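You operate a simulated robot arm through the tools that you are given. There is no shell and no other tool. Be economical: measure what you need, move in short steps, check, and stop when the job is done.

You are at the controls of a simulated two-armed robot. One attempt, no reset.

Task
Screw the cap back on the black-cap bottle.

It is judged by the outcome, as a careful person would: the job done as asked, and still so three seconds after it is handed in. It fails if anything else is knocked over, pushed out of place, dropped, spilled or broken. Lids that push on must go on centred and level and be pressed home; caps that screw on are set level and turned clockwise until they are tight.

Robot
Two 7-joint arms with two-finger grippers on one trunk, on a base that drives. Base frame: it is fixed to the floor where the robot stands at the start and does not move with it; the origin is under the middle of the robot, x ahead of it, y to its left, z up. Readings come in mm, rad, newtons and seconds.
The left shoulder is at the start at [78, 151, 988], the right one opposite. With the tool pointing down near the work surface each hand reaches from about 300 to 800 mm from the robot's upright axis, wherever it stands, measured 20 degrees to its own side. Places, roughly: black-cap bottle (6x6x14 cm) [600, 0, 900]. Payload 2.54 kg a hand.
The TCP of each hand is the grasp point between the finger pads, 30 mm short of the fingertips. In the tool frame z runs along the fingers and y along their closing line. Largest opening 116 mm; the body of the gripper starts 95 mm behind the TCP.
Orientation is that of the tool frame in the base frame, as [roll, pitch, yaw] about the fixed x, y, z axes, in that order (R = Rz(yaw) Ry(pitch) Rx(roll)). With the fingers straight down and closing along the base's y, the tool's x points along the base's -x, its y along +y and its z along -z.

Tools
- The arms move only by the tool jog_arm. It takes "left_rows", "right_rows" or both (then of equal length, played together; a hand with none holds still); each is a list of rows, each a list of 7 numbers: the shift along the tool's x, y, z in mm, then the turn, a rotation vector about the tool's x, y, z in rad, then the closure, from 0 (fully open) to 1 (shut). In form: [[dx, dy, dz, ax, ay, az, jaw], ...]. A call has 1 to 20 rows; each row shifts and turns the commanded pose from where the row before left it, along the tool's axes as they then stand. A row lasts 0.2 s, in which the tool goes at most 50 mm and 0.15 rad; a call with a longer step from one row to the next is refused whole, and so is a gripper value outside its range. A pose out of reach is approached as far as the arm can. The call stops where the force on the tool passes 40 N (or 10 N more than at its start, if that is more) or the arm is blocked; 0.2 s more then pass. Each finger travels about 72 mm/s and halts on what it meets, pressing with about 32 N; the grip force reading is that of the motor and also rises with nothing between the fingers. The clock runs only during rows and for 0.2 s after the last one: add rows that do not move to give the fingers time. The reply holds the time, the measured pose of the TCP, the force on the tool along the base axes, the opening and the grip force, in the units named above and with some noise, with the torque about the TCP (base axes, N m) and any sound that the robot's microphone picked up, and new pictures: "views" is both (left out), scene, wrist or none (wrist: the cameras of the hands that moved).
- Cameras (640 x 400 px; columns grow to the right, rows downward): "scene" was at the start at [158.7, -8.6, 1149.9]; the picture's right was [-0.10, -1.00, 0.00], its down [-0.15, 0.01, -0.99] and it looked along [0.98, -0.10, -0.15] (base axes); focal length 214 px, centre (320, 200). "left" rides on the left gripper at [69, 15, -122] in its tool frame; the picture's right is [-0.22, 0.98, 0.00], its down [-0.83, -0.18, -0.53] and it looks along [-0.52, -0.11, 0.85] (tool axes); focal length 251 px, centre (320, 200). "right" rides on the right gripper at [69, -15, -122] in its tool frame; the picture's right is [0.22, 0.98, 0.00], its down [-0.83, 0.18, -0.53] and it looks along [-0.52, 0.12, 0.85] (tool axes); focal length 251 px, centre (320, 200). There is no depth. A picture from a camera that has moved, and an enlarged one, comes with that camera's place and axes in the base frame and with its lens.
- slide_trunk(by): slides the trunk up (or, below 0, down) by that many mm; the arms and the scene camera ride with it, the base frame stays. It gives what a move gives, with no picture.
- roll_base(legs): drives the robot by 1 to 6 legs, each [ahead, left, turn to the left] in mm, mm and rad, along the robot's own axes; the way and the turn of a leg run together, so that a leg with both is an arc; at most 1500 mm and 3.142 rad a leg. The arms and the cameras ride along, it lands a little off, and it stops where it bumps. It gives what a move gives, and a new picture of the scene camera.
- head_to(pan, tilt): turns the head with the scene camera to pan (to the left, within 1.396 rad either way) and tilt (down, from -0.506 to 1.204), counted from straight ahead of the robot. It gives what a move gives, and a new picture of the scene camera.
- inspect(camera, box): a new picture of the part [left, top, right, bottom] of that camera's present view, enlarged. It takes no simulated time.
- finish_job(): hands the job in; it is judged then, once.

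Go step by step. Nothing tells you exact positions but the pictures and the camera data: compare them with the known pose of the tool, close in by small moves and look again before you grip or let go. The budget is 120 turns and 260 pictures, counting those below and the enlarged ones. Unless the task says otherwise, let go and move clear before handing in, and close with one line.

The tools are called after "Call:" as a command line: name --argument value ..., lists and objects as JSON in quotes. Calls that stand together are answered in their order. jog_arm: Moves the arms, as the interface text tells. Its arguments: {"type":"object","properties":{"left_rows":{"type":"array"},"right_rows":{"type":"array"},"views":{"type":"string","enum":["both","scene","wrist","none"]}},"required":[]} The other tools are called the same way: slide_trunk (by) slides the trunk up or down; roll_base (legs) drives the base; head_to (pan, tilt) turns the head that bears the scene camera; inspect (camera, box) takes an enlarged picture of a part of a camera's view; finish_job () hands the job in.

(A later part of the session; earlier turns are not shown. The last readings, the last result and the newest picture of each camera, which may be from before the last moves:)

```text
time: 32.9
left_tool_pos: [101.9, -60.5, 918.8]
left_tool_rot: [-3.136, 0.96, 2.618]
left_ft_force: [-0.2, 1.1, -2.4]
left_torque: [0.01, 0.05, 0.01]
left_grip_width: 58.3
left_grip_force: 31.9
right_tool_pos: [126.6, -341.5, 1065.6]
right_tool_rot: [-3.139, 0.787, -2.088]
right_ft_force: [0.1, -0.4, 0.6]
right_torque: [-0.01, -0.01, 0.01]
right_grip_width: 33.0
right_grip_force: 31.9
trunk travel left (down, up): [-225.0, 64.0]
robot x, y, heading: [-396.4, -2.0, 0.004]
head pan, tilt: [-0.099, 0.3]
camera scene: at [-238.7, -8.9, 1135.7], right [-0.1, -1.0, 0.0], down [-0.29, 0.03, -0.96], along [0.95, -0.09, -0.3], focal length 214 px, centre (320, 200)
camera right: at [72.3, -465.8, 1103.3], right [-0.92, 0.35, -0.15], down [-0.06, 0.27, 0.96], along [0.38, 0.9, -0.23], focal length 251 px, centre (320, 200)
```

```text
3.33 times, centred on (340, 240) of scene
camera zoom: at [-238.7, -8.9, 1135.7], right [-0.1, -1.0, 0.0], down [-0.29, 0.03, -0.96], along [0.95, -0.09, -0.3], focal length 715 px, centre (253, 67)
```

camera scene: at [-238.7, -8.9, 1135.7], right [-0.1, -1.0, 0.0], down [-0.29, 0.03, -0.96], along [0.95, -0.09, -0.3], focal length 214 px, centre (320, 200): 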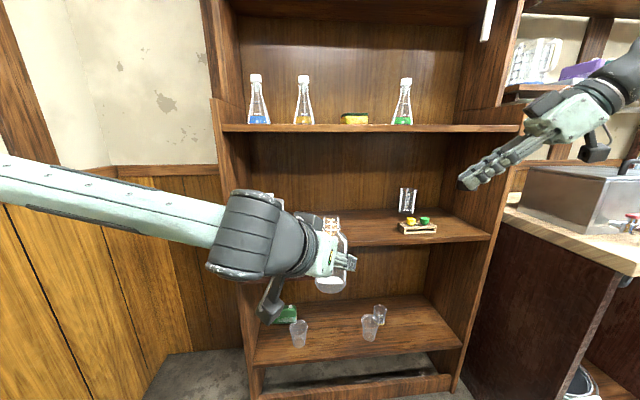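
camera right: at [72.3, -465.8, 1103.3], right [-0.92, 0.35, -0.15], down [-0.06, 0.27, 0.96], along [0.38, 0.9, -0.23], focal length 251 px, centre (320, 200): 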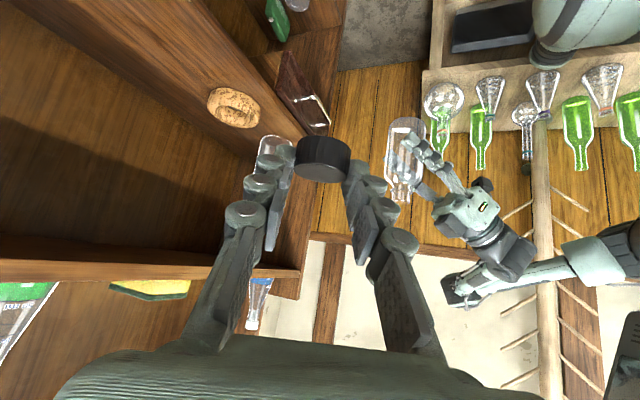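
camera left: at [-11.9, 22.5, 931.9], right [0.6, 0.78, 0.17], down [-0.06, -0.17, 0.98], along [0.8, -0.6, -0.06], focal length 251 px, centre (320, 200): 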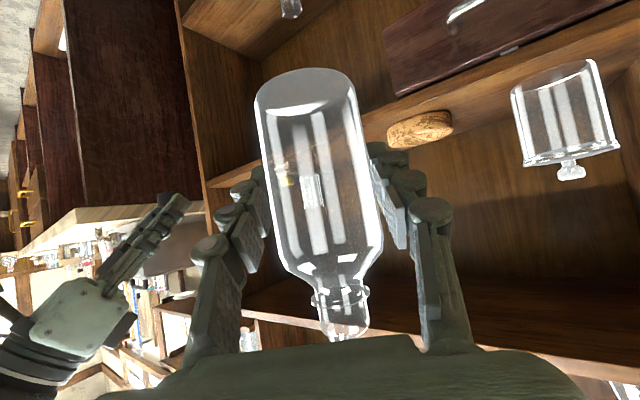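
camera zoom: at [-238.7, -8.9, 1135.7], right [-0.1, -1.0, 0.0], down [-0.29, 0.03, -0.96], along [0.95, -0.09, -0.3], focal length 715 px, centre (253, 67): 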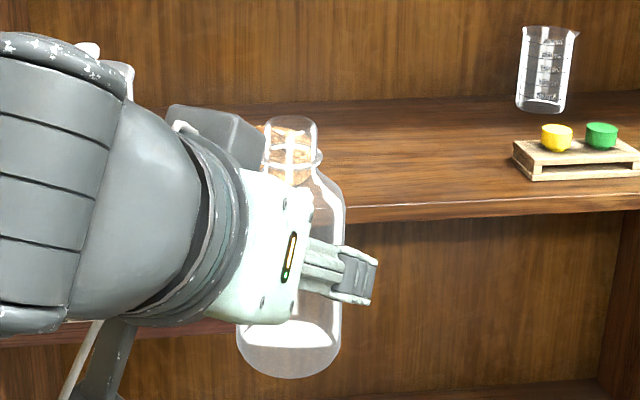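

The scene view confirms the bottle top at about [104, -62, 997]. I'll bring the cap over it with about 35 mm of clearance.

Call:
jog_arm --right_rows '[[-22.6, 22.6, 22.6, 0, 0, 0, 1], [-22.6, 22.6, 22.6, 0, 0, 0, 1], [-22.6, 22.6, 22.6, 0, 0, 0, 1], [-22.6, 22.6, 22.6, 0, 0, 0, 1], [-22.6, 22.6, 22.6, 0, 0, 0, 1], [-22.6, 22.6, 22.6, 0, 0, 0, 1], [-22.6, 22.6, 22.6, 0, 0, 0, 1], [0, 0, 0, 0, 0, 0, 1]]'

Call:
inspect --camera "scene" --box '[260, 150, 420, 250]'

Call:
inspect --camera "right" --box '[220, 80, 420, 230]'

```text
time: 34.7
left_tool_pos: [101.6, -60.5, 919.9]
left_tool_rot: [-3.137, 0.959, 2.617]
left_ft_force: [-0.4, -0.4, -1.8]
left_torque: [-0.02, 0.02, -0.01]
left_grip_width: 58.2
left_grip_force: 31.6
right_tool_pos: [99.5, -67.4, 1066.4]
right_tool_rot: [-3.14, 0.787, -2.091]
right_ft_force: [-0.2, 0.3, 0.2]
right_torque: [0.02, 0.01, 0.0]
right_grip_width: 32.9
right_grip_force: 32.0
trunk travel left (down, up): [-225.0, 64.0]
robot x, y, heading: [-399.5, -0.3, 0.003]
head pan, tilt: [-0.099, 0.3]
camera scene: at [-238.7, -9.0, 1135.6], right [-0.1, -1.0, 0.0], down [-0.29, 0.03, -0.96], along [0.95, -0.09, -0.3], focal length 214 px, centre (320, 200)
camera right: at [45.9, -192.1, 1103.2], right [-0.92, 0.35, -0.15], down [-0.06, 0.27, 0.96], along [0.38, 0.9, -0.23], focal length 251 px, centre (320, 200)
```

scene: 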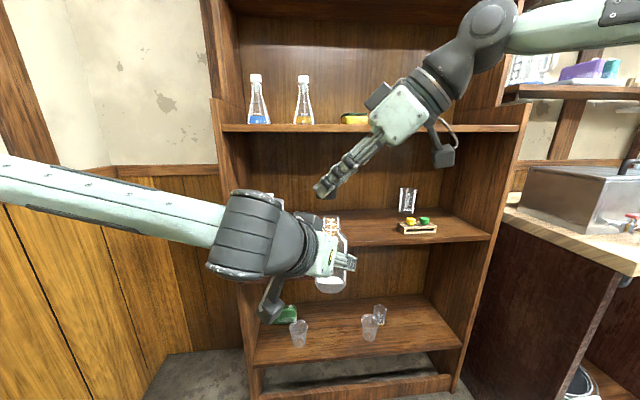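
right: 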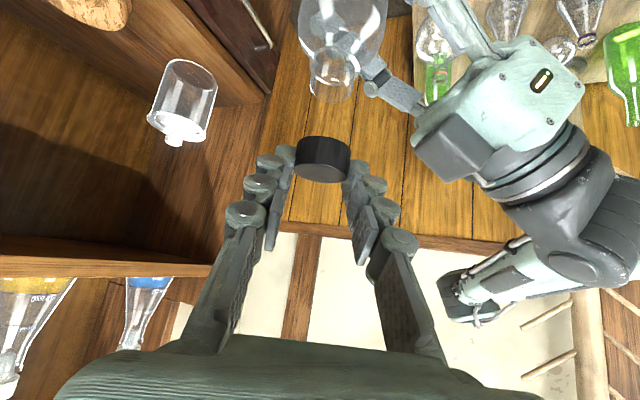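

```text
4.00 times, centred on (340, 200) of scene
camera zoom: at [-238.7, -9.0, 1135.6], right [-0.1, -1.0, 0.0], down [-0.29, 0.03, -0.96], along [0.95, -0.09, -0.3], focal length 858 px, centre (240, 200)
```

zoom: 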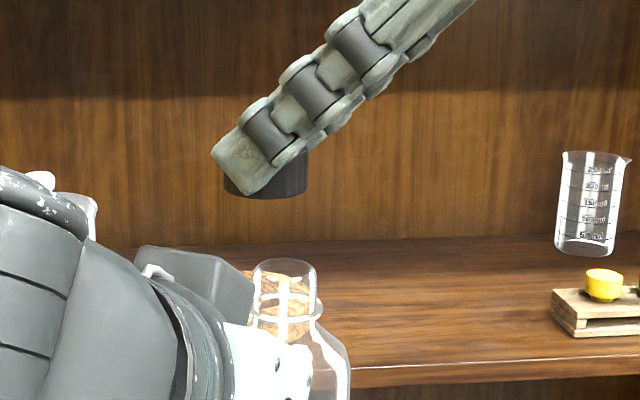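

```text
2.67 times, centred on (320, 155) of right
camera zoom: at [45.9, -192.1, 1103.2], right [-0.92, 0.35, -0.15], down [-0.06, 0.27, 0.96], along [0.38, 0.9, -0.23], focal length 670 px, centre (320, 320)
```

zoom: 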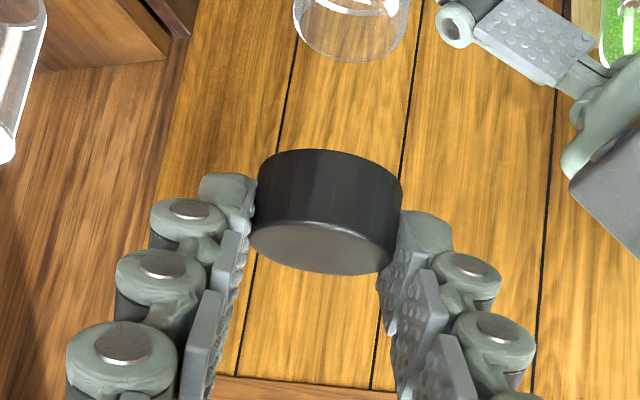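

Comparing both views, the cap sits further out in the fingers than I assumed, about 8.5 mm too far in +y of the neck. I'll correct that, go down 20 mm, and look again.

Call:
jog_arm --right_rows '[[6, -2.6, -6, 0, 0, 0, 1], [14.1, 0, 14.1, 0, 0, 0, 1], [0, 0, 0, 0, 0, 0, 1]]' --views "none"

Call:
inspect --camera "scene" --box '[290, 170, 370, 220]'

Call:
inspect --camera "right" --box '[240, 80, 400, 200]'

```text
time: 35.5
left_tool_pos: [100.8, -60.4, 918.2]
left_tool_rot: [-3.136, 0.961, 2.618]
left_ft_force: [0.6, 0.3, -1.1]
left_torque: [-0.01, -0.01, 0.01]
left_grip_width: 57.8
left_grip_force: 31.5
right_tool_pos: [97.3, -77.4, 1046.9]
right_tool_rot: [-3.14, 0.788, -2.091]
right_ft_force: [1.0, 0.4, -0.1]
right_torque: [-0.01, 0.03, 0.01]
right_grip_width: 32.9
right_grip_force: 31.7
trunk travel left (down, up): [-225.0, 64.0]
robot x, y, heading: [-394.7, -0.2, -0.001]
head pan, tilt: [-0.099, 0.3]
```

```text
8.00 times, centred on (330, 195) of scene
camera zoom: at [-238.7, -8.8, 1135.7], right [-0.1, -1.0, 0.0], down [-0.29, 0.03, -0.96], along [0.95, -0.09, -0.3], focal length 1716 px, centre (240, 240)
```

zoom: 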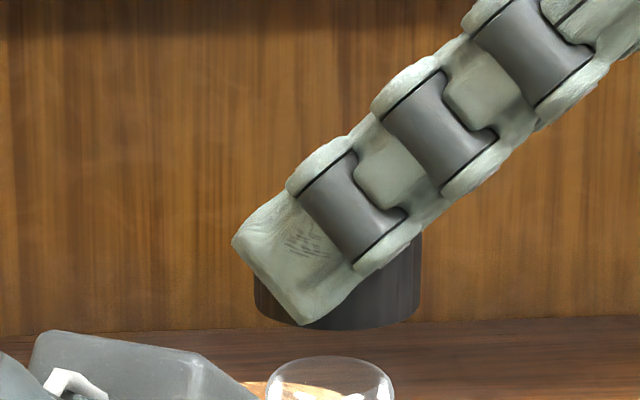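

```text
3.33 times, centred on (320, 140) of right
camera zoom: at [44.3, -201.7, 1083.8], right [-0.92, 0.35, -0.15], down [-0.06, 0.27, 0.96], along [0.38, 0.9, -0.23], focal length 838 px, centre (320, 400)
```

zoom: 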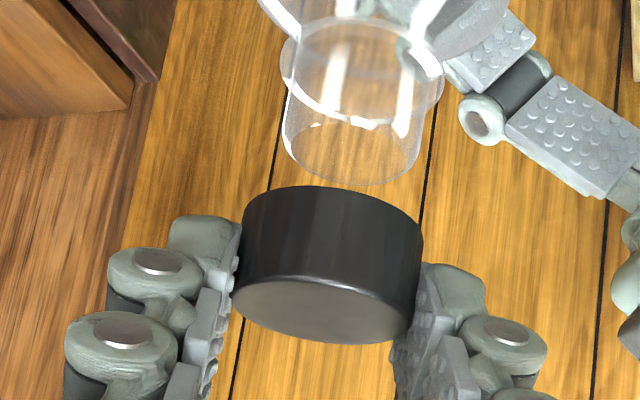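

Alignment is within about 2 mm, with roughly 18 mm of gap left. I'll make a fine correction and go down 13 mm.

Call:
jog_arm --right_rows '[[-0.25, 2.4, 0.25, 0, 0, 0, 1], [9.2, 0, 9.2, 0, 0, 0, 1], [0, 0, 0, 0, 0, 0, 1]]' --views "none"

Call:
inspect --camera "scene" --box '[290, 180, 370, 230]'

Call:
inspect --camera "right" --box '[240, 80, 400, 200]'

```text
time: 36.3
left_tool_pos: [101.1, -60.8, 918.9]
left_tool_rot: [-3.137, 0.959, 2.617]
left_ft_force: [-0.1, 0.6, -0.6]
left_torque: [-0.01, 0.01, 0.05]
left_grip_width: 57.9
left_grip_force: 31.8
right_tool_pos: [96.4, -76.5, 1031.5]
right_tool_rot: [-3.14, 0.788, -2.089]
right_ft_force: [-0.6, -0.1, -0.2]
right_torque: [0.0, 0.0, 0.02]
right_grip_width: 33.0
right_grip_force: 32.2
trunk travel left (down, up): [-225.0, 64.0]
robot x, y, heading: [-396.7, 3.3, 0.0]
head pan, tilt: [-0.099, 0.3]
```

```text
8.00 times, centred on (330, 205) of scene
camera zoom: at [-238.6, -8.9, 1135.7], right [-0.1, -1.0, 0.0], down [-0.29, 0.03, -0.96], along [0.95, -0.09, -0.3], focal length 1716 px, centre (240, 160)
```

zoom: 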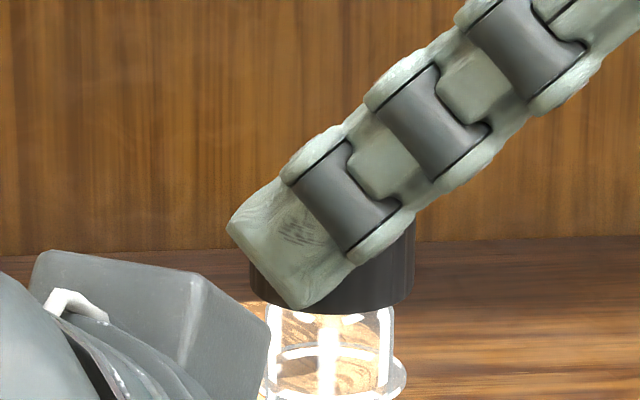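

```text
3.33 times, centred on (320, 140) of right
camera zoom: at [42.3, -200.4, 1070.7], right [-0.92, 0.35, -0.15], down [-0.06, 0.27, 0.96], along [0.38, 0.9, -0.23], focal length 838 px, centre (320, 400)
```

zoom: 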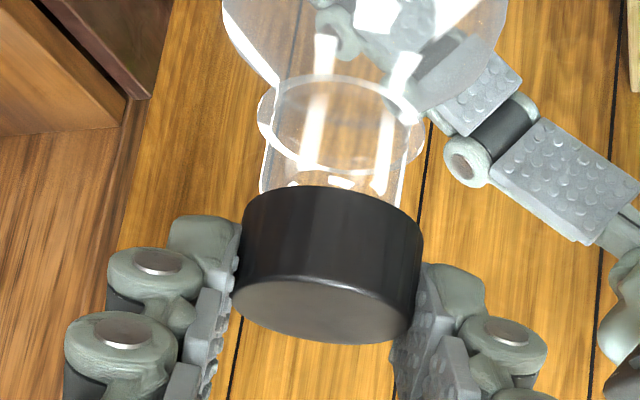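

The cap and neck are aligned within about half a millimetre. I'll lower in small steps until contact.

Call:
jog_arm --right_rows '[[1.4, 0, 1.4, 0, 0, 0, 1], [1.4, 0, 1.4, 0, 0, 0, 1], [1.4, 0, 1.4, 0, 0, 0, 1], [0, 0, 0, 0, 0, 0, 1]]' --views "none"

Call:
inspect --camera "scene" --box '[290, 180, 370, 230]'

```text
time: 37.3
left_tool_pos: [101.3, -61.8, 918.7]
left_tool_rot: [-3.136, 0.959, 2.619]
left_ft_force: [-1.3, -0.2, -2.7]
left_torque: [-0.02, -0.02, 0.01]
left_grip_width: 58.0
left_grip_force: 32.3
right_tool_pos: [96.5, -75.1, 1027.0]
right_tool_rot: [-3.139, 0.788, -2.088]
right_ft_force: [0.6, 0.5, 0.8]
right_torque: [0.02, -0.04, -0.01]
right_grip_width: 33.0
right_grip_force: 31.9
trunk travel left (down, up): [-225.0, 64.0]
robot x, y, heading: [-398.8, -0.1, -0.001]
head pan, tilt: [-0.099, 0.3]
```

```text
8.00 times, centred on (330, 205) of scene
camera zoom: at [-238.6, -8.9, 1135.6], right [-0.1, -1.0, 0.0], down [-0.29, 0.03, -0.96], along [0.95, -0.09, -0.3], focal length 1716 px, centre (240, 160)
```

zoom: 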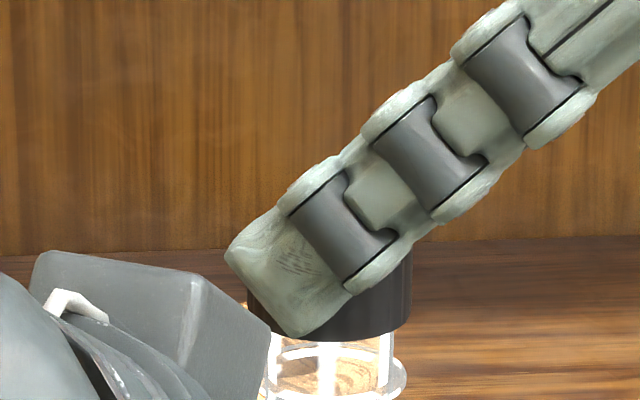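

No contact yet. I'll continue down.

Call:
jog_arm --right_rows '[[1.1, 0, 1.1, 0, 0, 0, 1], [1.1, 0, 1.1, 0, 0, 0, 1], [1.1, 0, 1.1, 0, 0, 0, 1], [1.1, 0, 1.1, 0, 0, 0, 1], [0, 0, 0, 0, 0, 0, 1]]' --views "none"

Call:
inspect --camera "scene" --box '[290, 180, 370, 230]'

Call:
inspect --camera "right" --box '[240, 80, 400, 200]'

```text
time: 38.5
left_tool_pos: [100.9, -62.0, 918.6]
left_tool_rot: [-3.137, 0.96, 2.619]
left_ft_force: [-4.3, 1.2, -5.1]
left_torque: [-0.16, -0.25, -0.02]
left_grip_width: 57.9
left_grip_force: 32.2
right_tool_pos: [96.9, -75.0, 1020.5]
right_tool_rot: [-3.138, 0.787, -2.088]
right_ft_force: [4.6, -1.9, 2.3]
right_torque: [-0.03, -0.21, -0.08]
right_grip_width: 33.0
right_grip_force: 31.6
trunk travel left (down, up): [-225.0, 64.0]
robot x, y, heading: [-397.6, -0.6, 0.002]
head pan, tilt: [-0.099, 0.3]
```

```text
8.00 times, centred on (330, 205) of scene
camera zoom: at [-238.6, -8.9, 1135.6], right [-0.1, -1.0, 0.0], down [-0.29, 0.03, -0.96], along [0.95, -0.09, -0.3], focal length 1716 px, centre (240, 160)
```

zoom: 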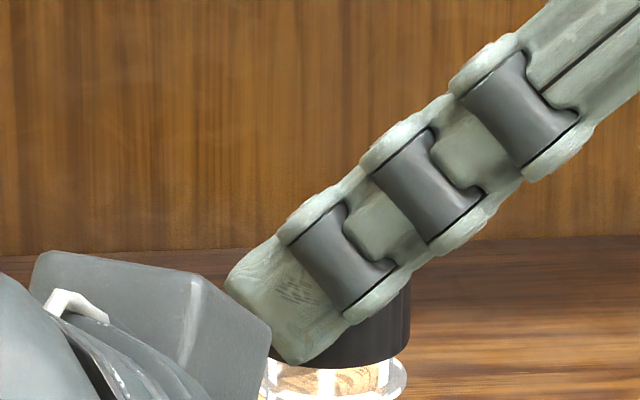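

```text
3.33 times, centred on (320, 140) of right
camera zoom: at [42.5, -200.0, 1058.3], right [-0.92, 0.35, -0.15], down [-0.06, 0.27, 0.96], along [0.38, 0.9, -0.23], focal length 838 px, centre (320, 400)
```

zoom: 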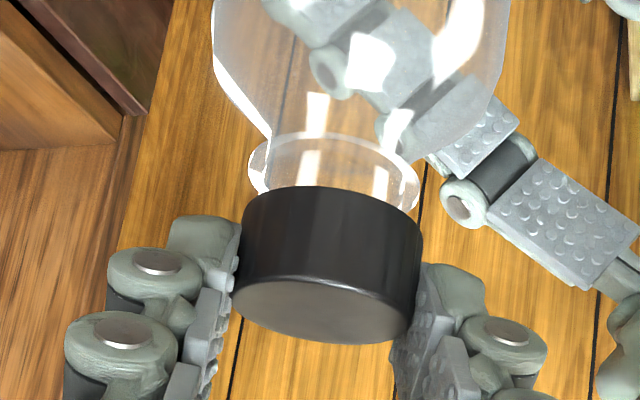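

The cap is over the neck with a slight side load. I'll nudge to relieve it, then make a first clockwise turn of about 60° around the cap axis with light downward feed.

Call:
jog_arm --right_rows '[[-0.08, -0.74, 0.08, 0, 0, 0, 1], [0.7, 0, 0.7, 0, 0, 0, 1], [-0.02, 1.94, 0.16, 0.0919, 0, 0.0919, 1], [-0.02, 1.94, 0.16, 0.0919, 0, 0.0919, 1], [-0.02, 1.94, 0.16, 0.0919, 0, 0.0919, 1], [-0.02, 1.94, 0.16, 0.0919, 0, 0.0919, 1], [0, 0, 0, 0, 0, 0, 1]]' --views "wrist"

Call:
inspect --camera "scene" --box '[290, 180, 370, 230]'

```text
time: 40.1
left_tool_pos: [100.4, -61.4, 919.0]
left_tool_rot: [-3.137, 0.961, 2.616]
left_ft_force: [-9.2, -0.4, 1.5]
left_torque: [0.02, -0.54, -0.02]
left_grip_width: 57.8
left_grip_force: 32.0
right_tool_pos: [91.2, -70.0, 1019.7]
right_tool_rot: [-3.138, 0.787, -2.611]
right_ft_force: [9.0, 0.3, -3.0]
right_torque: [-0.06, -0.33, -0.06]
right_grip_width: 32.9
right_grip_force: 31.5
trunk travel left (down, up): [-225.0, 64.0]
robot x, y, heading: [-400.9, 0.3, 0.002]
head pan, tilt: [-0.099, 0.3]
camera right: at [-17.4, -151.6, 1056.3], right [-0.62, 0.77, -0.15], down [0.08, 0.26, 0.96], along [0.78, 0.59, -0.23], focal length 251 px, centre (320, 200)
```

right: 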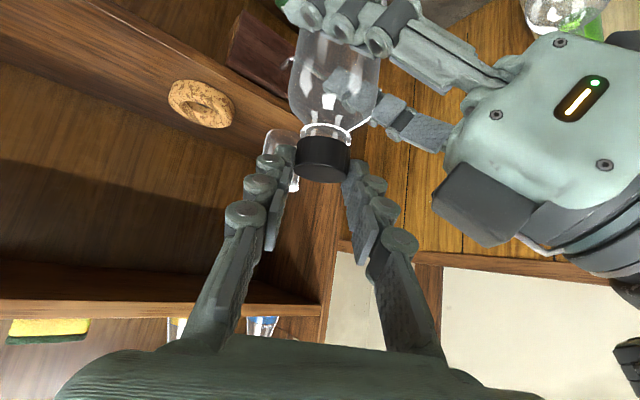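

```text
8.00 times, centred on (330, 205) of scene
camera zoom: at [-238.6, -9.0, 1135.6], right [-0.1, -1.0, 0.0], down [-0.29, 0.03, -0.96], along [0.95, -0.09, -0.3], focal length 1716 px, centre (240, 160)
```

zoom: 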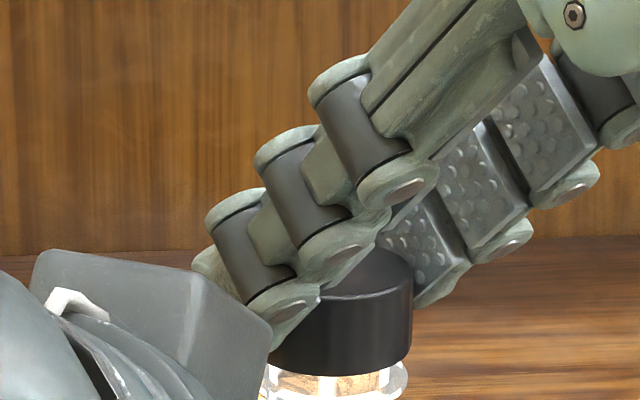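

Torque and a slight downward pull suggest the threads are catching. I'll release, back off, and inspect the cap before regrasping from directly above.

Call:
jog_arm --right_rows '[[0, 0, 0, 0, 0, 0, 0.45], [0, 0, 0, 0, 0, 0, 0.45], [0, 0, 0, 0, 0, 0, 0.45], [0, 0, -25, 0, 0, 0, 0.45], [0, 0, -35, 0, 0, 0, 0.45], [0, 0, -40, 0, 0, 0, 0.45], [0, 0, 0, 0, 0, 0, 0.45]]' --views "wrist"

Call:
inspect --camera "scene" --box '[290, 180, 370, 230]'

Call:
inspect --camera "left" --box '[240, 240, 440, 390]'

```text
time: 41.7
left_tool_pos: [100.6, -60.7, 918.3]
left_tool_rot: [-3.135, 0.962, 2.619]
left_ft_force: [0.7, 0.9, -1.4]
left_torque: [0.02, -0.01, -0.06]
left_grip_width: 58.1
left_grip_force: 32.7
right_tool_pos: [30.2, -107.4, 1091.1]
right_tool_rot: [-3.139, 0.789, -2.61]
right_ft_force: [0.3, 0.1, -0.4]
right_torque: [0.03, 0.01, 0.03]
right_grip_width: 63.8
right_grip_force: 0.0
trunk travel left (down, up): [-225.0, 64.0]
robot x, y, heading: [-396.4, -1.4, 0.001]
head pan, tilt: [-0.099, 0.3]
camera right: at [-78.4, -187.7, 1127.0], right [-0.62, 0.77, -0.15], down [0.08, 0.26, 0.96], along [0.78, 0.59, -0.23], focal length 251 px, centre (320, 200)
```

right: 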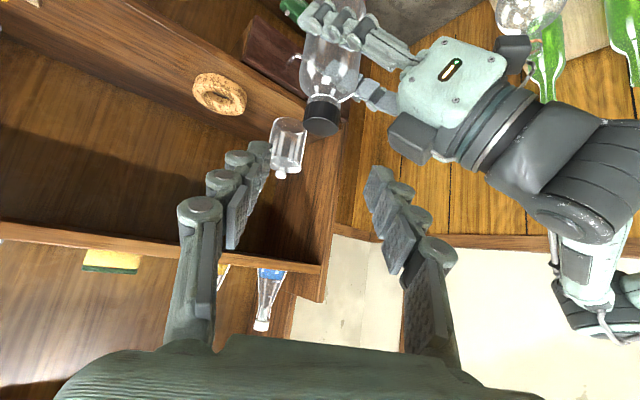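

```text
8.00 times, centred on (330, 205) of scene
camera zoom: at [-238.6, -8.8, 1135.6], right [-0.1, -1.0, 0.0], down [-0.29, 0.03, -0.96], along [0.95, -0.09, -0.3], focal length 1716 px, centre (240, 160)
```

zoom: 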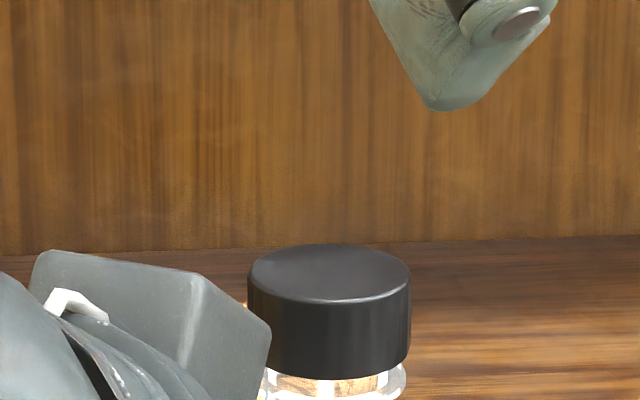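

```text
2.67 times, centred on (340, 315) of left
camera zoom: at [-11.8, 22.5, 931.8], right [0.6, 0.78, 0.17], down [-0.06, -0.17, 0.98], along [0.8, -0.6, -0.06], focal length 670 px, centre (267, -107)
```

zoom: 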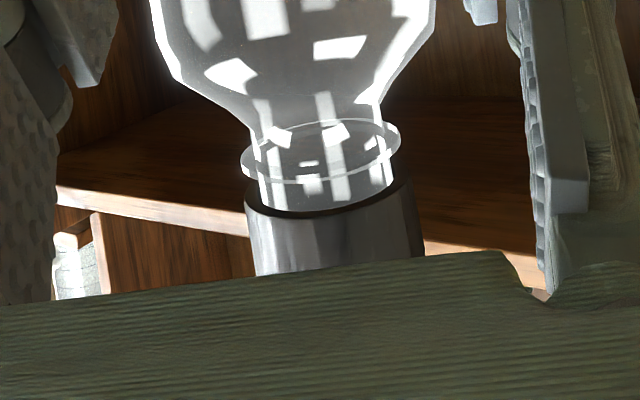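

The cap sits level on the neck at about [104.5, -62.8], with its top near z 1004. I'll turn the right hand vertical with a large counter-clockwise yaw and hover over the cap.

Call:
jog_arm --right_rows '[[0, 0, 0, 0, 0.131, 0, 0.45], [0, 0, 0, 0, 0.131, 0, 0.45], [0, 0, 0, 0, 0.131, 0, 0.45], [0, 0, 0, 0, 0.131, 0, 0.45], [0, 0, 0, 0, 0.131, 0, 0.45], [0, 0, 0, 0, 0.13, 0, 0.45], [0, 0, 0, 0, 0, -0.149, 0.45], [0, 0, 0, 0, 0, -0.149, 0.45], [0, 0, 0, 0, 0, -0.149, 0.45], [0, 0, 0, 0, 0, -0.149, 0.45], [0, 0, 0, 0, 0, -0.149, 0.45], [0, 0, 0, 0, 0, -0.149, 0.45], [0, 0, 0, 0, 0, -0.149, 0.45], [0, 0, 0, 0, 0, 0, 0.45], [0, 0, 0, 0, 0, 0, 0.45]]'

```text
time: 44.9
left_tool_pos: [100.2, -60.6, 919.7]
left_tool_rot: [-3.138, 0.961, 2.618]
left_ft_force: [-0.2, 0.7, -1.2]
left_torque: [-0.01, 0.02, -0.01]
left_grip_width: 58.2
left_grip_force: 31.8
right_tool_pos: [30.5, -106.7, 1089.9]
right_tool_rot: [-3.14, 0.0, -1.567]
right_ft_force: [0.2, -0.7, -0.8]
right_torque: [0.01, -0.02, -0.02]
right_grip_width: 63.5
right_grip_force: 0.1
trunk travel left (down, up): [-225.0, 64.0]
robot x, y, heading: [-396.7, 3.3, 0.005]
head pan, tilt: [-0.099, 0.3]
camera scene: at [-238.6, -8.9, 1135.6], right [-0.1, -1.0, 0.0], down [-0.29, 0.03, -0.96], along [0.95, -0.09, -0.3], focal length 214 px, centre (320, 200)
camera right: at [45.6, -175.1, 1211.8], right [-0.98, -0.22, 0.0], down [-0.19, 0.82, 0.53], along [-0.11, 0.52, -0.85], focal length 251 px, centre (320, 200)
```

scene: 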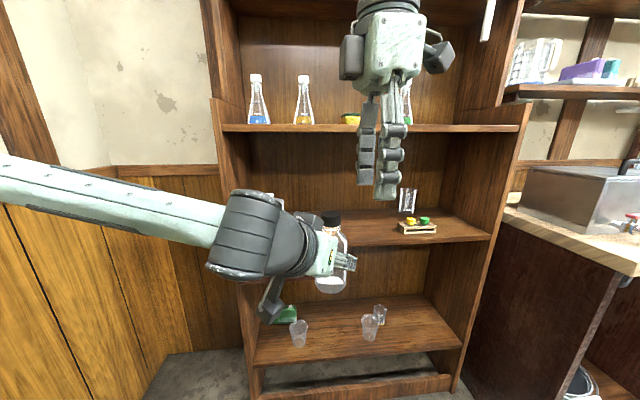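
right: 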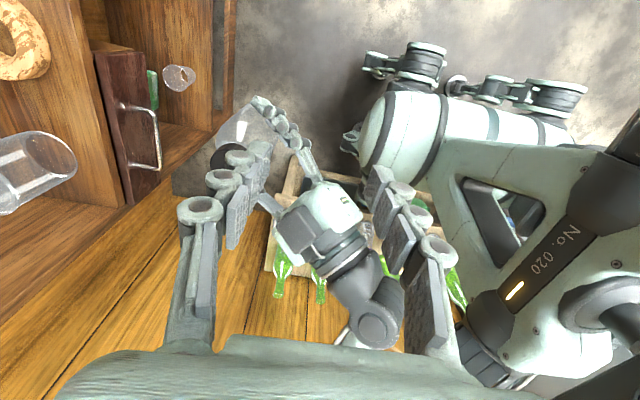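

The vertical pose was reached. Now I'll translate over the cap.

Call:
jog_arm --right_rows '[[-22, -37, 7, 0, 0, 0, 0.45], [-22, -37, 8, 0, 0, 0, 0.45], [0, 0, 0, 0, 0, 0, 0.45], [0, 0, 0, 0, 0, 0, 0.45]]'

Call:
inspect --camera "scene" --box '[280, 140, 400, 230]'

```text
time: 45.9
left_tool_pos: [100.3, -61.3, 918.4]
left_tool_rot: [-3.135, 0.96, 2.619]
left_ft_force: [0.8, 0.9, -1.8]
left_torque: [-0.05, -0.01, 0.01]
left_grip_width: 57.8
left_grip_force: 31.8
right_tool_pos: [77.8, -115.5, 1066.2]
right_tool_rot: [-3.138, 0.003, -1.573]
right_ft_force: [0.4, -0.1, -0.7]
right_torque: [0.0, 0.02, -0.01]
right_grip_width: 63.9
right_grip_force: 0.0
right hand out of reach, approached as far as the arm can: row 1, 2
trunk travel left (down, up): [-225.0, 64.0]
robot x, y, heading: [-402.3, -0.8, 0.002]
head pan, tilt: [-0.099, 0.3]
camera scene: at [-238.5, -8.9, 1135.6], right [-0.1, -1.0, 0.0], down [-0.29, 0.03, -0.96], along [0.95, -0.09, -0.3], focal length 214 px, centre (320, 200)
camera right: at [92.8, -184.4, 1187.8], right [-0.98, -0.21, 0.0], down [-0.18, 0.82, 0.54], along [-0.11, 0.52, -0.84], focal length 251 px, centre (320, 200)
```

scene: 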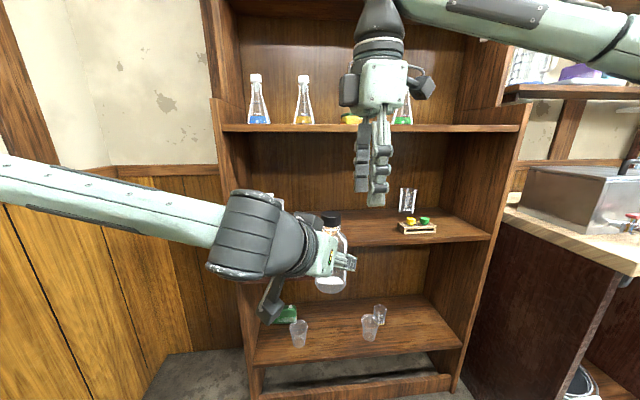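
right: 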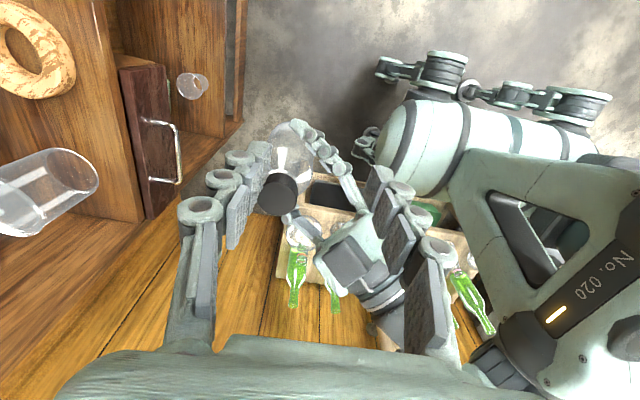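

```text
4.44 times, centred on (340, 185) of scene
camera zoom: at [-238.5, -8.9, 1135.6], right [-0.1, -1.0, 0.0], down [-0.29, 0.03, -0.96], along [0.95, -0.09, -0.3], focal length 953 px, centre (231, 267)
```

zoom: 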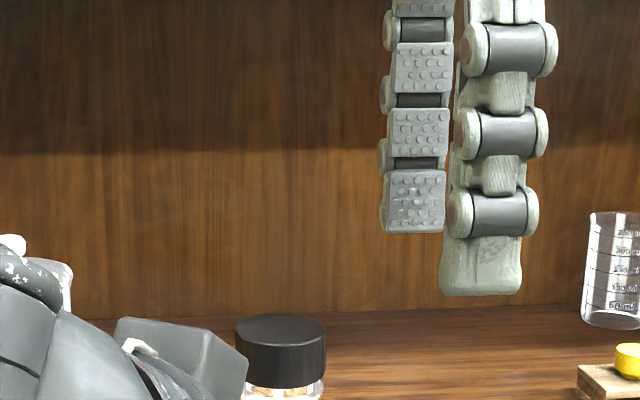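

At a 90° yaw the pose is slightly out of reach. I'll reduce the yaw by 30° and see where it lands.

Call:
jog_arm --right_rows '[[0, 0, 0, 0, 0, 0.131, 0.45], [0, 0, 0, 0, 0, 0.131, 0.45], [0, 0, 0, 0, 0, 0.131, 0.45], [0, 0, 0, 0, 0, 0.131, 0.45], [0, 0, 0, 0, 0, 0, 0.45], [0, 0, 0, 0, 0, 0, 0.45]]' --views "none"

```text
time: 47.3
left_tool_pos: [100.1, -60.6, 917.6]
left_tool_rot: [-3.136, 0.96, 2.618]
left_ft_force: [0.3, 0.6, -1.1]
left_torque: [-0.01, -0.02, -0.03]
left_grip_width: 57.9
left_grip_force: 32.4
right_tool_pos: [77.6, -116.0, 1066.6]
right_tool_rot: [-3.141, 0.002, -2.095]
right_ft_force: [0.2, -0.4, -0.2]
right_torque: [0.01, 0.0, 0.02]
right_grip_width: 63.8
right_grip_force: 0.0
trunk travel left (down, up): [-225.0, 64.0]
robot x, y, heading: [-399.8, 0.6, 0.0]
head pan, tilt: [-0.099, 0.3]
```

Call:
jog_arm --right_rows '[[-29.8, 1.65, -4, 0, 0, 0, 0.45], [-29.8, 1.65, -4, 0, 0, 0, 0.45], [0, 0, 0, 0, 0, 0, 0.45], [0, 0, 0, 0, 0, 0, 0.45]]'

Call:
inspect --camera "scene" --box '[270, 150, 390, 230]'

```text
time: 48.3
left_tool_pos: [101.8, -61.0, 918.9]
left_tool_rot: [-3.136, 0.96, 2.617]
left_ft_force: [0.4, -0.2, -1.0]
left_torque: [0.02, 0.01, 0.0]
left_grip_width: 58.0
left_grip_force: 32.0
right_tool_pos: [78.9, -115.6, 1062.6]
right_tool_rot: [-3.14, 0.002, -2.091]
right_ft_force: [-0.3, 0.6, -0.2]
right_torque: [0.02, 0.01, 0.0]
right_grip_width: 63.8
right_grip_force: 0.1
right hand out of reach, approached as far as the arm can: row 1, 2
trunk travel left (down, up): [-225.0, 64.0]
robot x, y, heading: [-400.6, -1.9, 0.002]
head pan, tilt: [-0.099, 0.3]
camera scene: at [-238.6, -8.9, 1135.6], right [-0.1, -1.0, 0.0], down [-0.29, 0.03, -0.96], along [0.95, -0.09, -0.3], focal length 214 px, centre (320, 200)
camera right: at [57.2, -182.2, 1185.1], right [-0.95, 0.3, 0.0], down [0.25, 0.81, 0.54], along [0.16, 0.51, -0.84], focal length 251 px, centre (320, 200)
```

scene: 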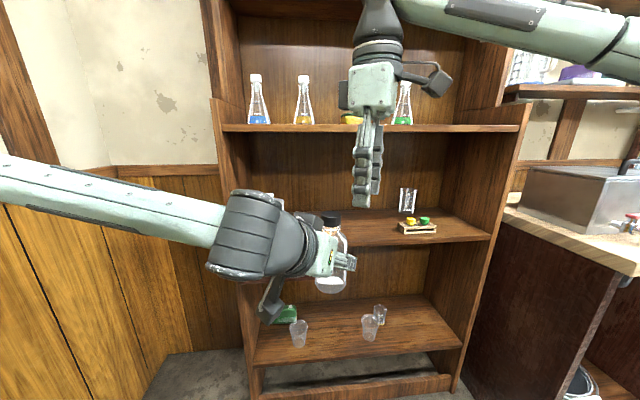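
right: 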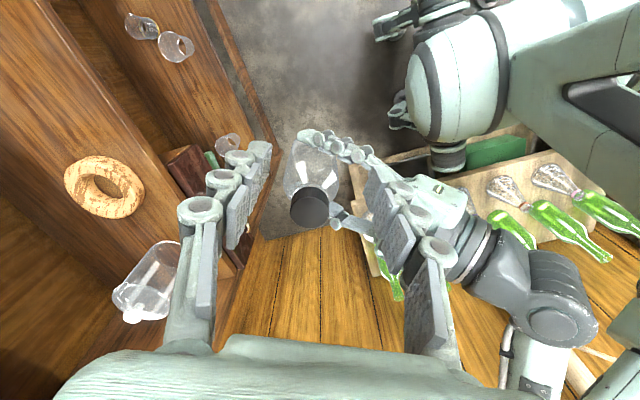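

```text
5.00 times, centred on (330, 190) of scene
camera zoom: at [-238.6, -8.9, 1135.6], right [-0.1, -1.0, 0.0], down [-0.29, 0.03, -0.96], along [0.95, -0.09, -0.3], focal length 1072 px, centre (270, 250)
```

zoom: 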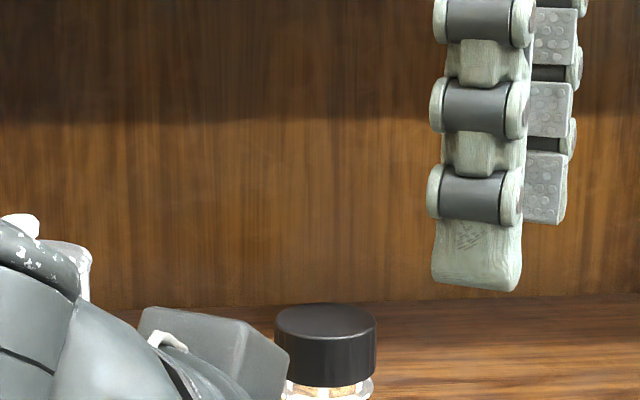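

The right arm can't reach further left while vertical at this height, so I'll bring the bottle down and to the right instead.

Call:
jog_arm --left_rows '[[16.5, -22, 20, 0, 0, 0, 1], [16.5, -22, 20, 0, 0, 0, 1], [16.5, -22, 20, 0, 0, 0, 1], [16.5, -22, 20, 0, 0, 0, 1], [0, 0, 0, 0, 0, 0, 1]]'

Call:
inspect --camera "scene" --box '[310, 180, 430, 270]'

Call:
inspect --camera "right" --box '[220, 80, 420, 230]'

```text
time: 49.5
left_tool_pos: [79.5, -151.7, 818.1]
left_tool_rot: [-3.137, 0.961, 2.617]
left_ft_force: [0.0, -0.4, -1.5]
left_torque: [-0.01, 0.0, -0.02]
left_grip_width: 57.9
left_grip_force: 31.8
right_tool_pos: [77.8, -114.9, 1062.1]
right_tool_rot: [-3.138, 0.0, -2.093]
right_ft_force: [0.8, 0.2, 0.4]
right_torque: [-0.01, -0.01, -0.03]
right_grip_width: 63.8
right_grip_force: 0.0
trunk travel left (down, up): [-225.0, 64.0]
robot x, y, heading: [-400.4, 2.1, 0.001]
head pan, tilt: [-0.099, 0.3]
camera scene: at [-238.7, -8.8, 1135.7], right [-0.1, -1.0, 0.0], down [-0.29, 0.03, -0.96], along [0.95, -0.09, -0.3], focal length 214 px, centre (320, 200)
camera left: at [-32.5, -68.1, 831.9], right [0.6, 0.78, 0.17], down [-0.06, -0.17, 0.98], along [0.8, -0.6, -0.06], focal length 251 px, centre (320, 200)
```

scene: 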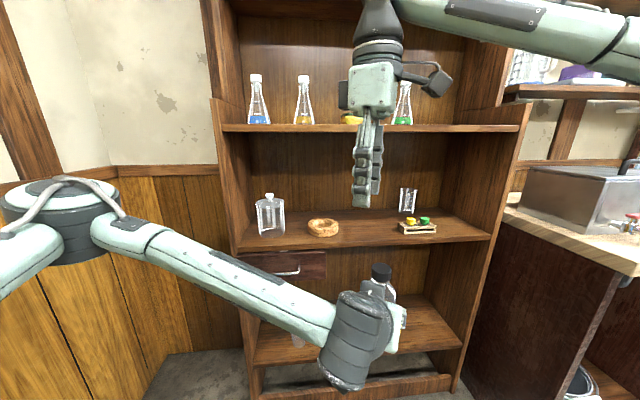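
left: 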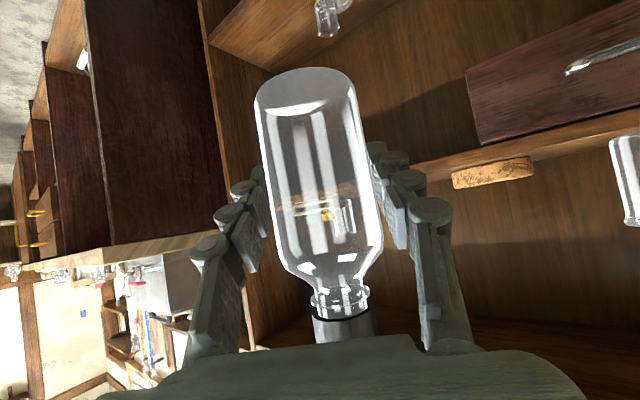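

```text
4.44 times, centred on (370, 225) of scene
camera zoom: at [-238.7, -8.8, 1135.7], right [-0.1, -1.0, 0.0], down [-0.29, 0.03, -0.96], along [0.95, -0.09, -0.3], focal length 953 px, centre (98, 89)
```

zoom: 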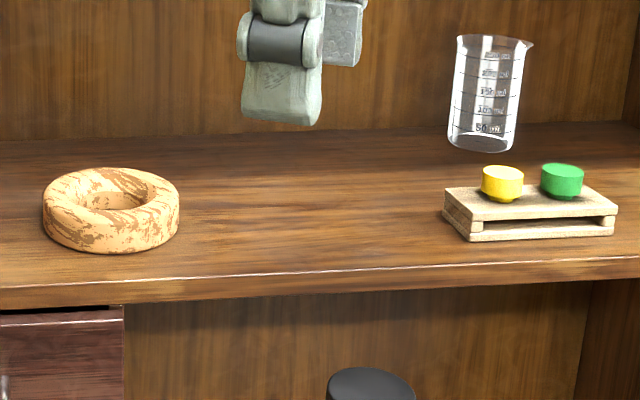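

```text
2.67 times, centred on (320, 155) of right
camera zoom: at [57.2, -182.2, 1185.1], right [-0.95, 0.3, 0.0], down [0.25, 0.81, 0.54], along [0.16, 0.51, -0.84], focal length 670 px, centre (320, 320)
```

zoom: 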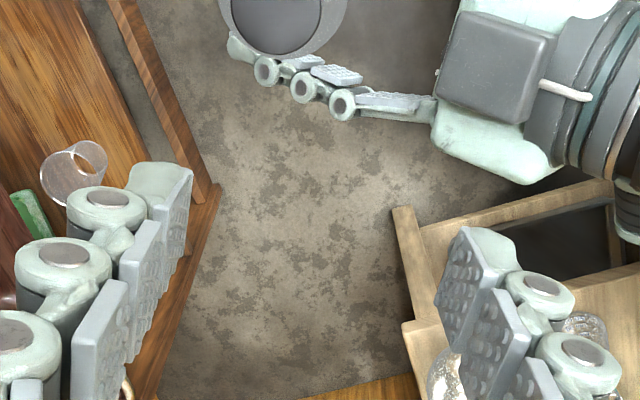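

The cap should be at about [84, -153] with its top near z 904. I'll move the right hand over it.

Call:
jog_arm --right_rows '[[15, -12.3, 20, 0, 0, 0, 0.45], [15, -12.3, 35, 0, 0, 0, 0.45], [0, 0, 47, 0, 0, 0, 0.45], [0, 0, 0, 0, 0, 0, 0.45], [0, 0, 0, 0, 0, 0, 0.45]]'

Call:
inspect --camera "scene" --box '[320, 210, 440, 300]'

Call:
inspect --camera "right" --box '[220, 80, 420, 230]'

```text
time: 50.7
left_tool_pos: [82.0, -151.0, 819.7]
left_tool_rot: [-3.138, 0.96, 2.617]
left_ft_force: [-0.5, -0.2, -1.8]
left_torque: [-0.01, -0.01, 0.01]
left_grip_width: 57.7
left_grip_force: 32.2
right_tool_pos: [84.5, -152.9, 962.5]
right_tool_rot: [-3.14, 0.001, -2.094]
right_ft_force: [0.6, -0.6, 0.1]
right_torque: [-0.01, 0.0, 0.0]
right_grip_width: 63.9
right_grip_force: 0.1
trunk travel left (down, up): [-225.0, 64.0]
robot x, y, heading: [-397.7, -0.6, 0.005]
head pan, tilt: [-0.099, 0.3]
camera scene: at [-238.6, -8.9, 1135.6], right [-0.1, -1.0, 0.0], down [-0.29, 0.03, -0.96], along [0.95, -0.09, -0.3], focal length 214 px, centre (320, 200)
camera right: at [63.1, -220.3, 1083.2], right [-0.95, 0.3, 0.0], down [0.25, 0.81, 0.54], along [0.16, 0.51, -0.84], focal length 251 px, centre (320, 200)
```

scene: 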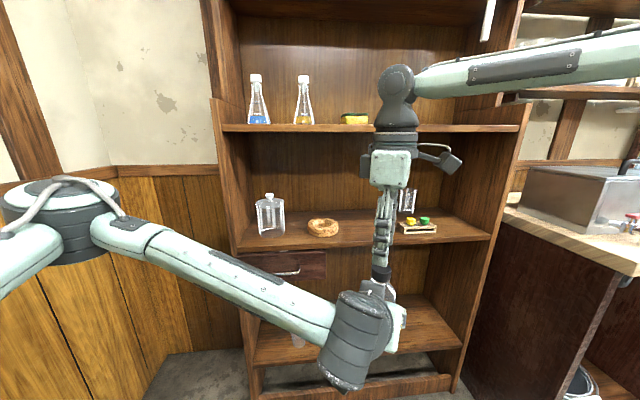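
right: 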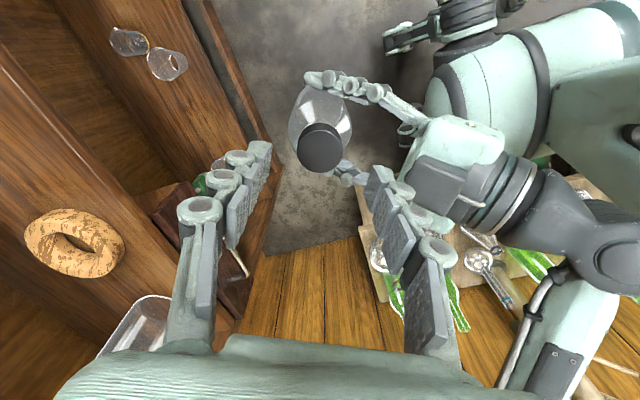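

```text
4.44 times, centred on (380, 255) of scene
camera zoom: at [-238.6, -8.9, 1135.6], right [-0.1, -1.0, 0.0], down [-0.29, 0.03, -0.96], along [0.95, -0.09, -0.3], focal length 953 px, centre (53, -44)
```

zoom: 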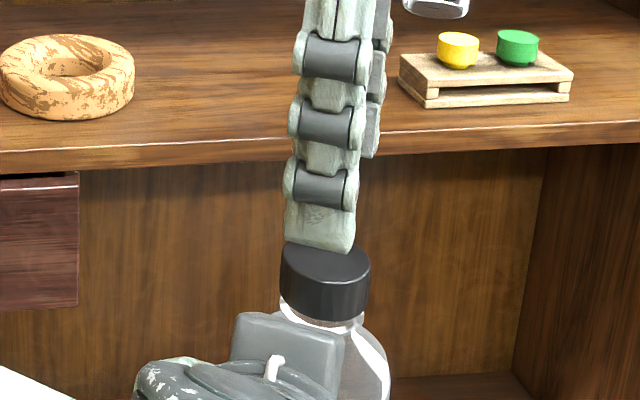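

```text
2.67 times, centred on (320, 155) of right
camera zoom: at [63.1, -220.3, 1083.2], right [-0.95, 0.3, 0.0], down [0.25, 0.81, 0.54], along [0.16, 0.51, -0.84], focal length 670 px, centre (320, 320)
```

zoom: 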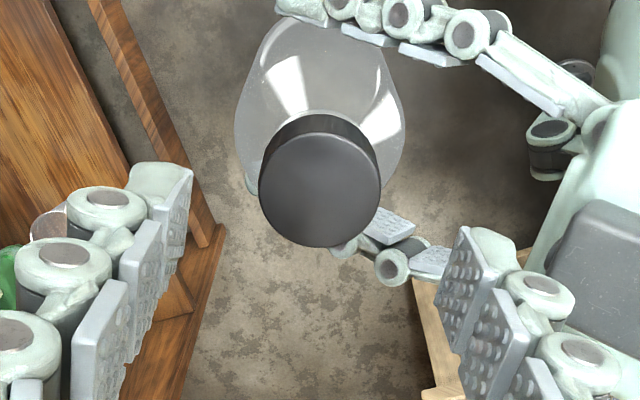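

The cap axis measures [84.2, -153.4], right under the hand. I'll add yaw for a longer stroke, then descend around the cap.

Call:
jog_arm --right_rows '[[0, 0, 0, 0, 0, -0.15, 0.45], [0, 0, 0, 0, 0, -0.15, 0.45], [0, 0, 0, 0, 0, -0.15, 0.45], [0, 0, 0, 0, 0, -0.15, 0.45], [0, 0, 20, 0, 0, 0, 0.45], [0, 0, 22, 0, 0, 0, 0.45], [0, 0, 0, 0, 0, 0, 0.45], [0, 0, 0, 0, 0, 0, 0.45]]' --views "wrist"

Call:
inspect --camera "scene" --box '[320, 210, 440, 300]'

```text
time: 52.5
left_tool_pos: [81.2, -149.9, 819.9]
left_tool_rot: [-3.135, 0.96, 2.618]
left_ft_force: [-0.4, -1.0, -1.9]
left_torque: [-0.03, 0.0, -0.03]
left_grip_width: 57.9
left_grip_force: 31.8
right_tool_pos: [84.7, -152.6, 920.4]
right_tool_rot: [-3.139, -0.001, -1.494]
right_ft_force: [-0.4, 0.1, 0.4]
right_torque: [-0.01, 0.0, -0.02]
right_grip_width: 63.6
right_grip_force: 0.0
trunk travel left (down, up): [-225.0, 64.0]
robot x, y, heading: [-397.9, -2.1, -0.001]
head pan, tilt: [-0.099, 0.3]
camera right: at [105.5, -220.3, 1041.8], right [-0.96, -0.29, 0.0], down [-0.25, 0.81, 0.53], along [-0.15, 0.51, -0.85], focal length 251 px, centre (320, 200)
```

right: 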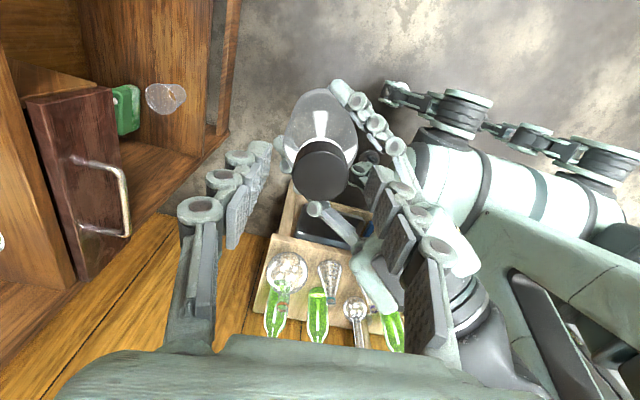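

```text
4.44 times, centred on (380, 255) of scene
camera zoom: at [-238.6, -8.9, 1135.6], right [-0.1, -1.0, 0.0], down [-0.29, 0.03, -0.96], along [0.95, -0.09, -0.3], focal length 953 px, centre (53, -44)
```

zoom: 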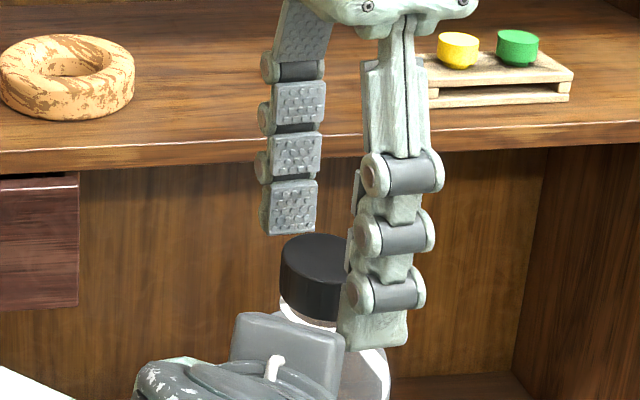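

Geometry checks out in both views. I'll lower 3 mm, grip the cap, and turn it clockwise 1.5 rad while watching the torque.

Call:
jog_arm --right_rows '[[1, 0, 3, 0, 0, 0, 0.45], [0, 0, 0, 0, 0, 0, 1], [0, 0, 0, 0, 0, 0, 1], [0, 0, 0, 0, 0, 0, 1], [0, 0, 0, 0, 0, 0, 1]]' --views "none"

Call:
jog_arm --right_rows '[[0, 0, 0.1, 0, 0, 0.15, 1], [0, 0, 0.1, 0, 0, 0.15, 1], [0, 0, 0.1, 0, 0, 0.15, 1], [0, 0, 0.1, 0, 0, 0.15, 1], [0, 0, 0.1, 0, 0, 0.15, 1], [0, 0, 0, 0, 0, 0, 1]]' --views "none"

Call:
inspect --camera "scene" --box '[320, 210, 440, 300]'

```text
time: 53.7
left_tool_pos: [80.0, -150.6, 820.2]
left_tool_rot: [-3.136, 0.96, 2.617]
left_ft_force: [2.9, -1.6, -2.4]
left_torque: [0.05, 0.16, -0.05]
left_grip_width: 57.8
left_grip_force: 31.1
right_tool_pos: [84.6, -153.8, 916.3]
right_tool_rot: [3.14, -0.001, -1.492]
right_ft_force: [-2.2, 1.0, 0.7]
right_torque: [0.04, 0.09, -0.02]
right_grip_width: 32.9
right_grip_force: 32.0
trunk travel left (down, up): [-225.0, 64.0]
robot x, y, heading: [-399.3, -0.9, 0.0]
head pan, tilt: [-0.099, 0.3]
```

```text
time: 55.1
left_tool_pos: [80.3, -151.4, 819.0]
left_tool_rot: [-3.136, 0.961, 2.617]
left_ft_force: [8.2, -5.6, -3.1]
left_torque: [0.46, 0.56, -0.01]
left_grip_width: 58.0
left_grip_force: 32.1
right_tool_pos: [84.8, -154.2, 916.7]
right_tool_rot: [-3.141, 0.002, -2.245]
right_ft_force: [-9.1, 6.5, 1.4]
right_torque: [0.2, 0.28, -0.01]
right_grip_width: 32.9
right_grip_force: 32.1
trunk travel left (down, up): [-225.0, 64.0]
robot x, y, heading: [-397.6, -1.6, -0.001]
head pan, tilt: [-0.099, 0.3]
```

```text
4.44 times, centred on (380, 255) of scene
camera zoom: at [-238.6, -8.9, 1135.6], right [-0.1, -1.0, 0.0], down [-0.29, 0.03, -0.96], along [0.95, -0.09, -0.3], focal length 953 px, centre (53, -44)
```

zoom: 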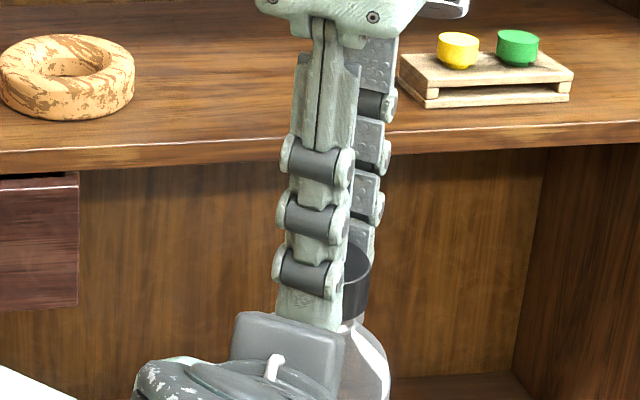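

Rotation is working, but the side force shows the turning axis is slightly off-centre. I'll nudge along the force to find the compliance.

Call:
jog_arm --right_rows '[[0.06, 1.1, 0, 0, 0, 0, 1], [0, 0, 0, 0, 0, 0, 1]]' --views "none"

```text
time: 55.7
left_tool_pos: [79.8, -149.4, 817.7]
left_tool_rot: [-3.14, 0.96, 2.618]
left_ft_force: [4.8, -2.2, -1.7]
left_torque: [0.12, 0.2, -0.01]
left_grip_width: 58.3
left_grip_force: 32.4
right_tool_pos: [84.3, -153.4, 915.5]
right_tool_rot: [-3.139, 0.002, -2.241]
right_ft_force: [-4.9, 2.7, 0.4]
right_torque: [0.1, 0.18, 0.02]
right_grip_width: 32.9
right_grip_force: 32.3
trunk travel left (down, up): [-225.0, 64.0]
robot x, y, heading: [-397.1, -3.3, -0.002]
head pan, tilt: [-0.099, 0.3]
```

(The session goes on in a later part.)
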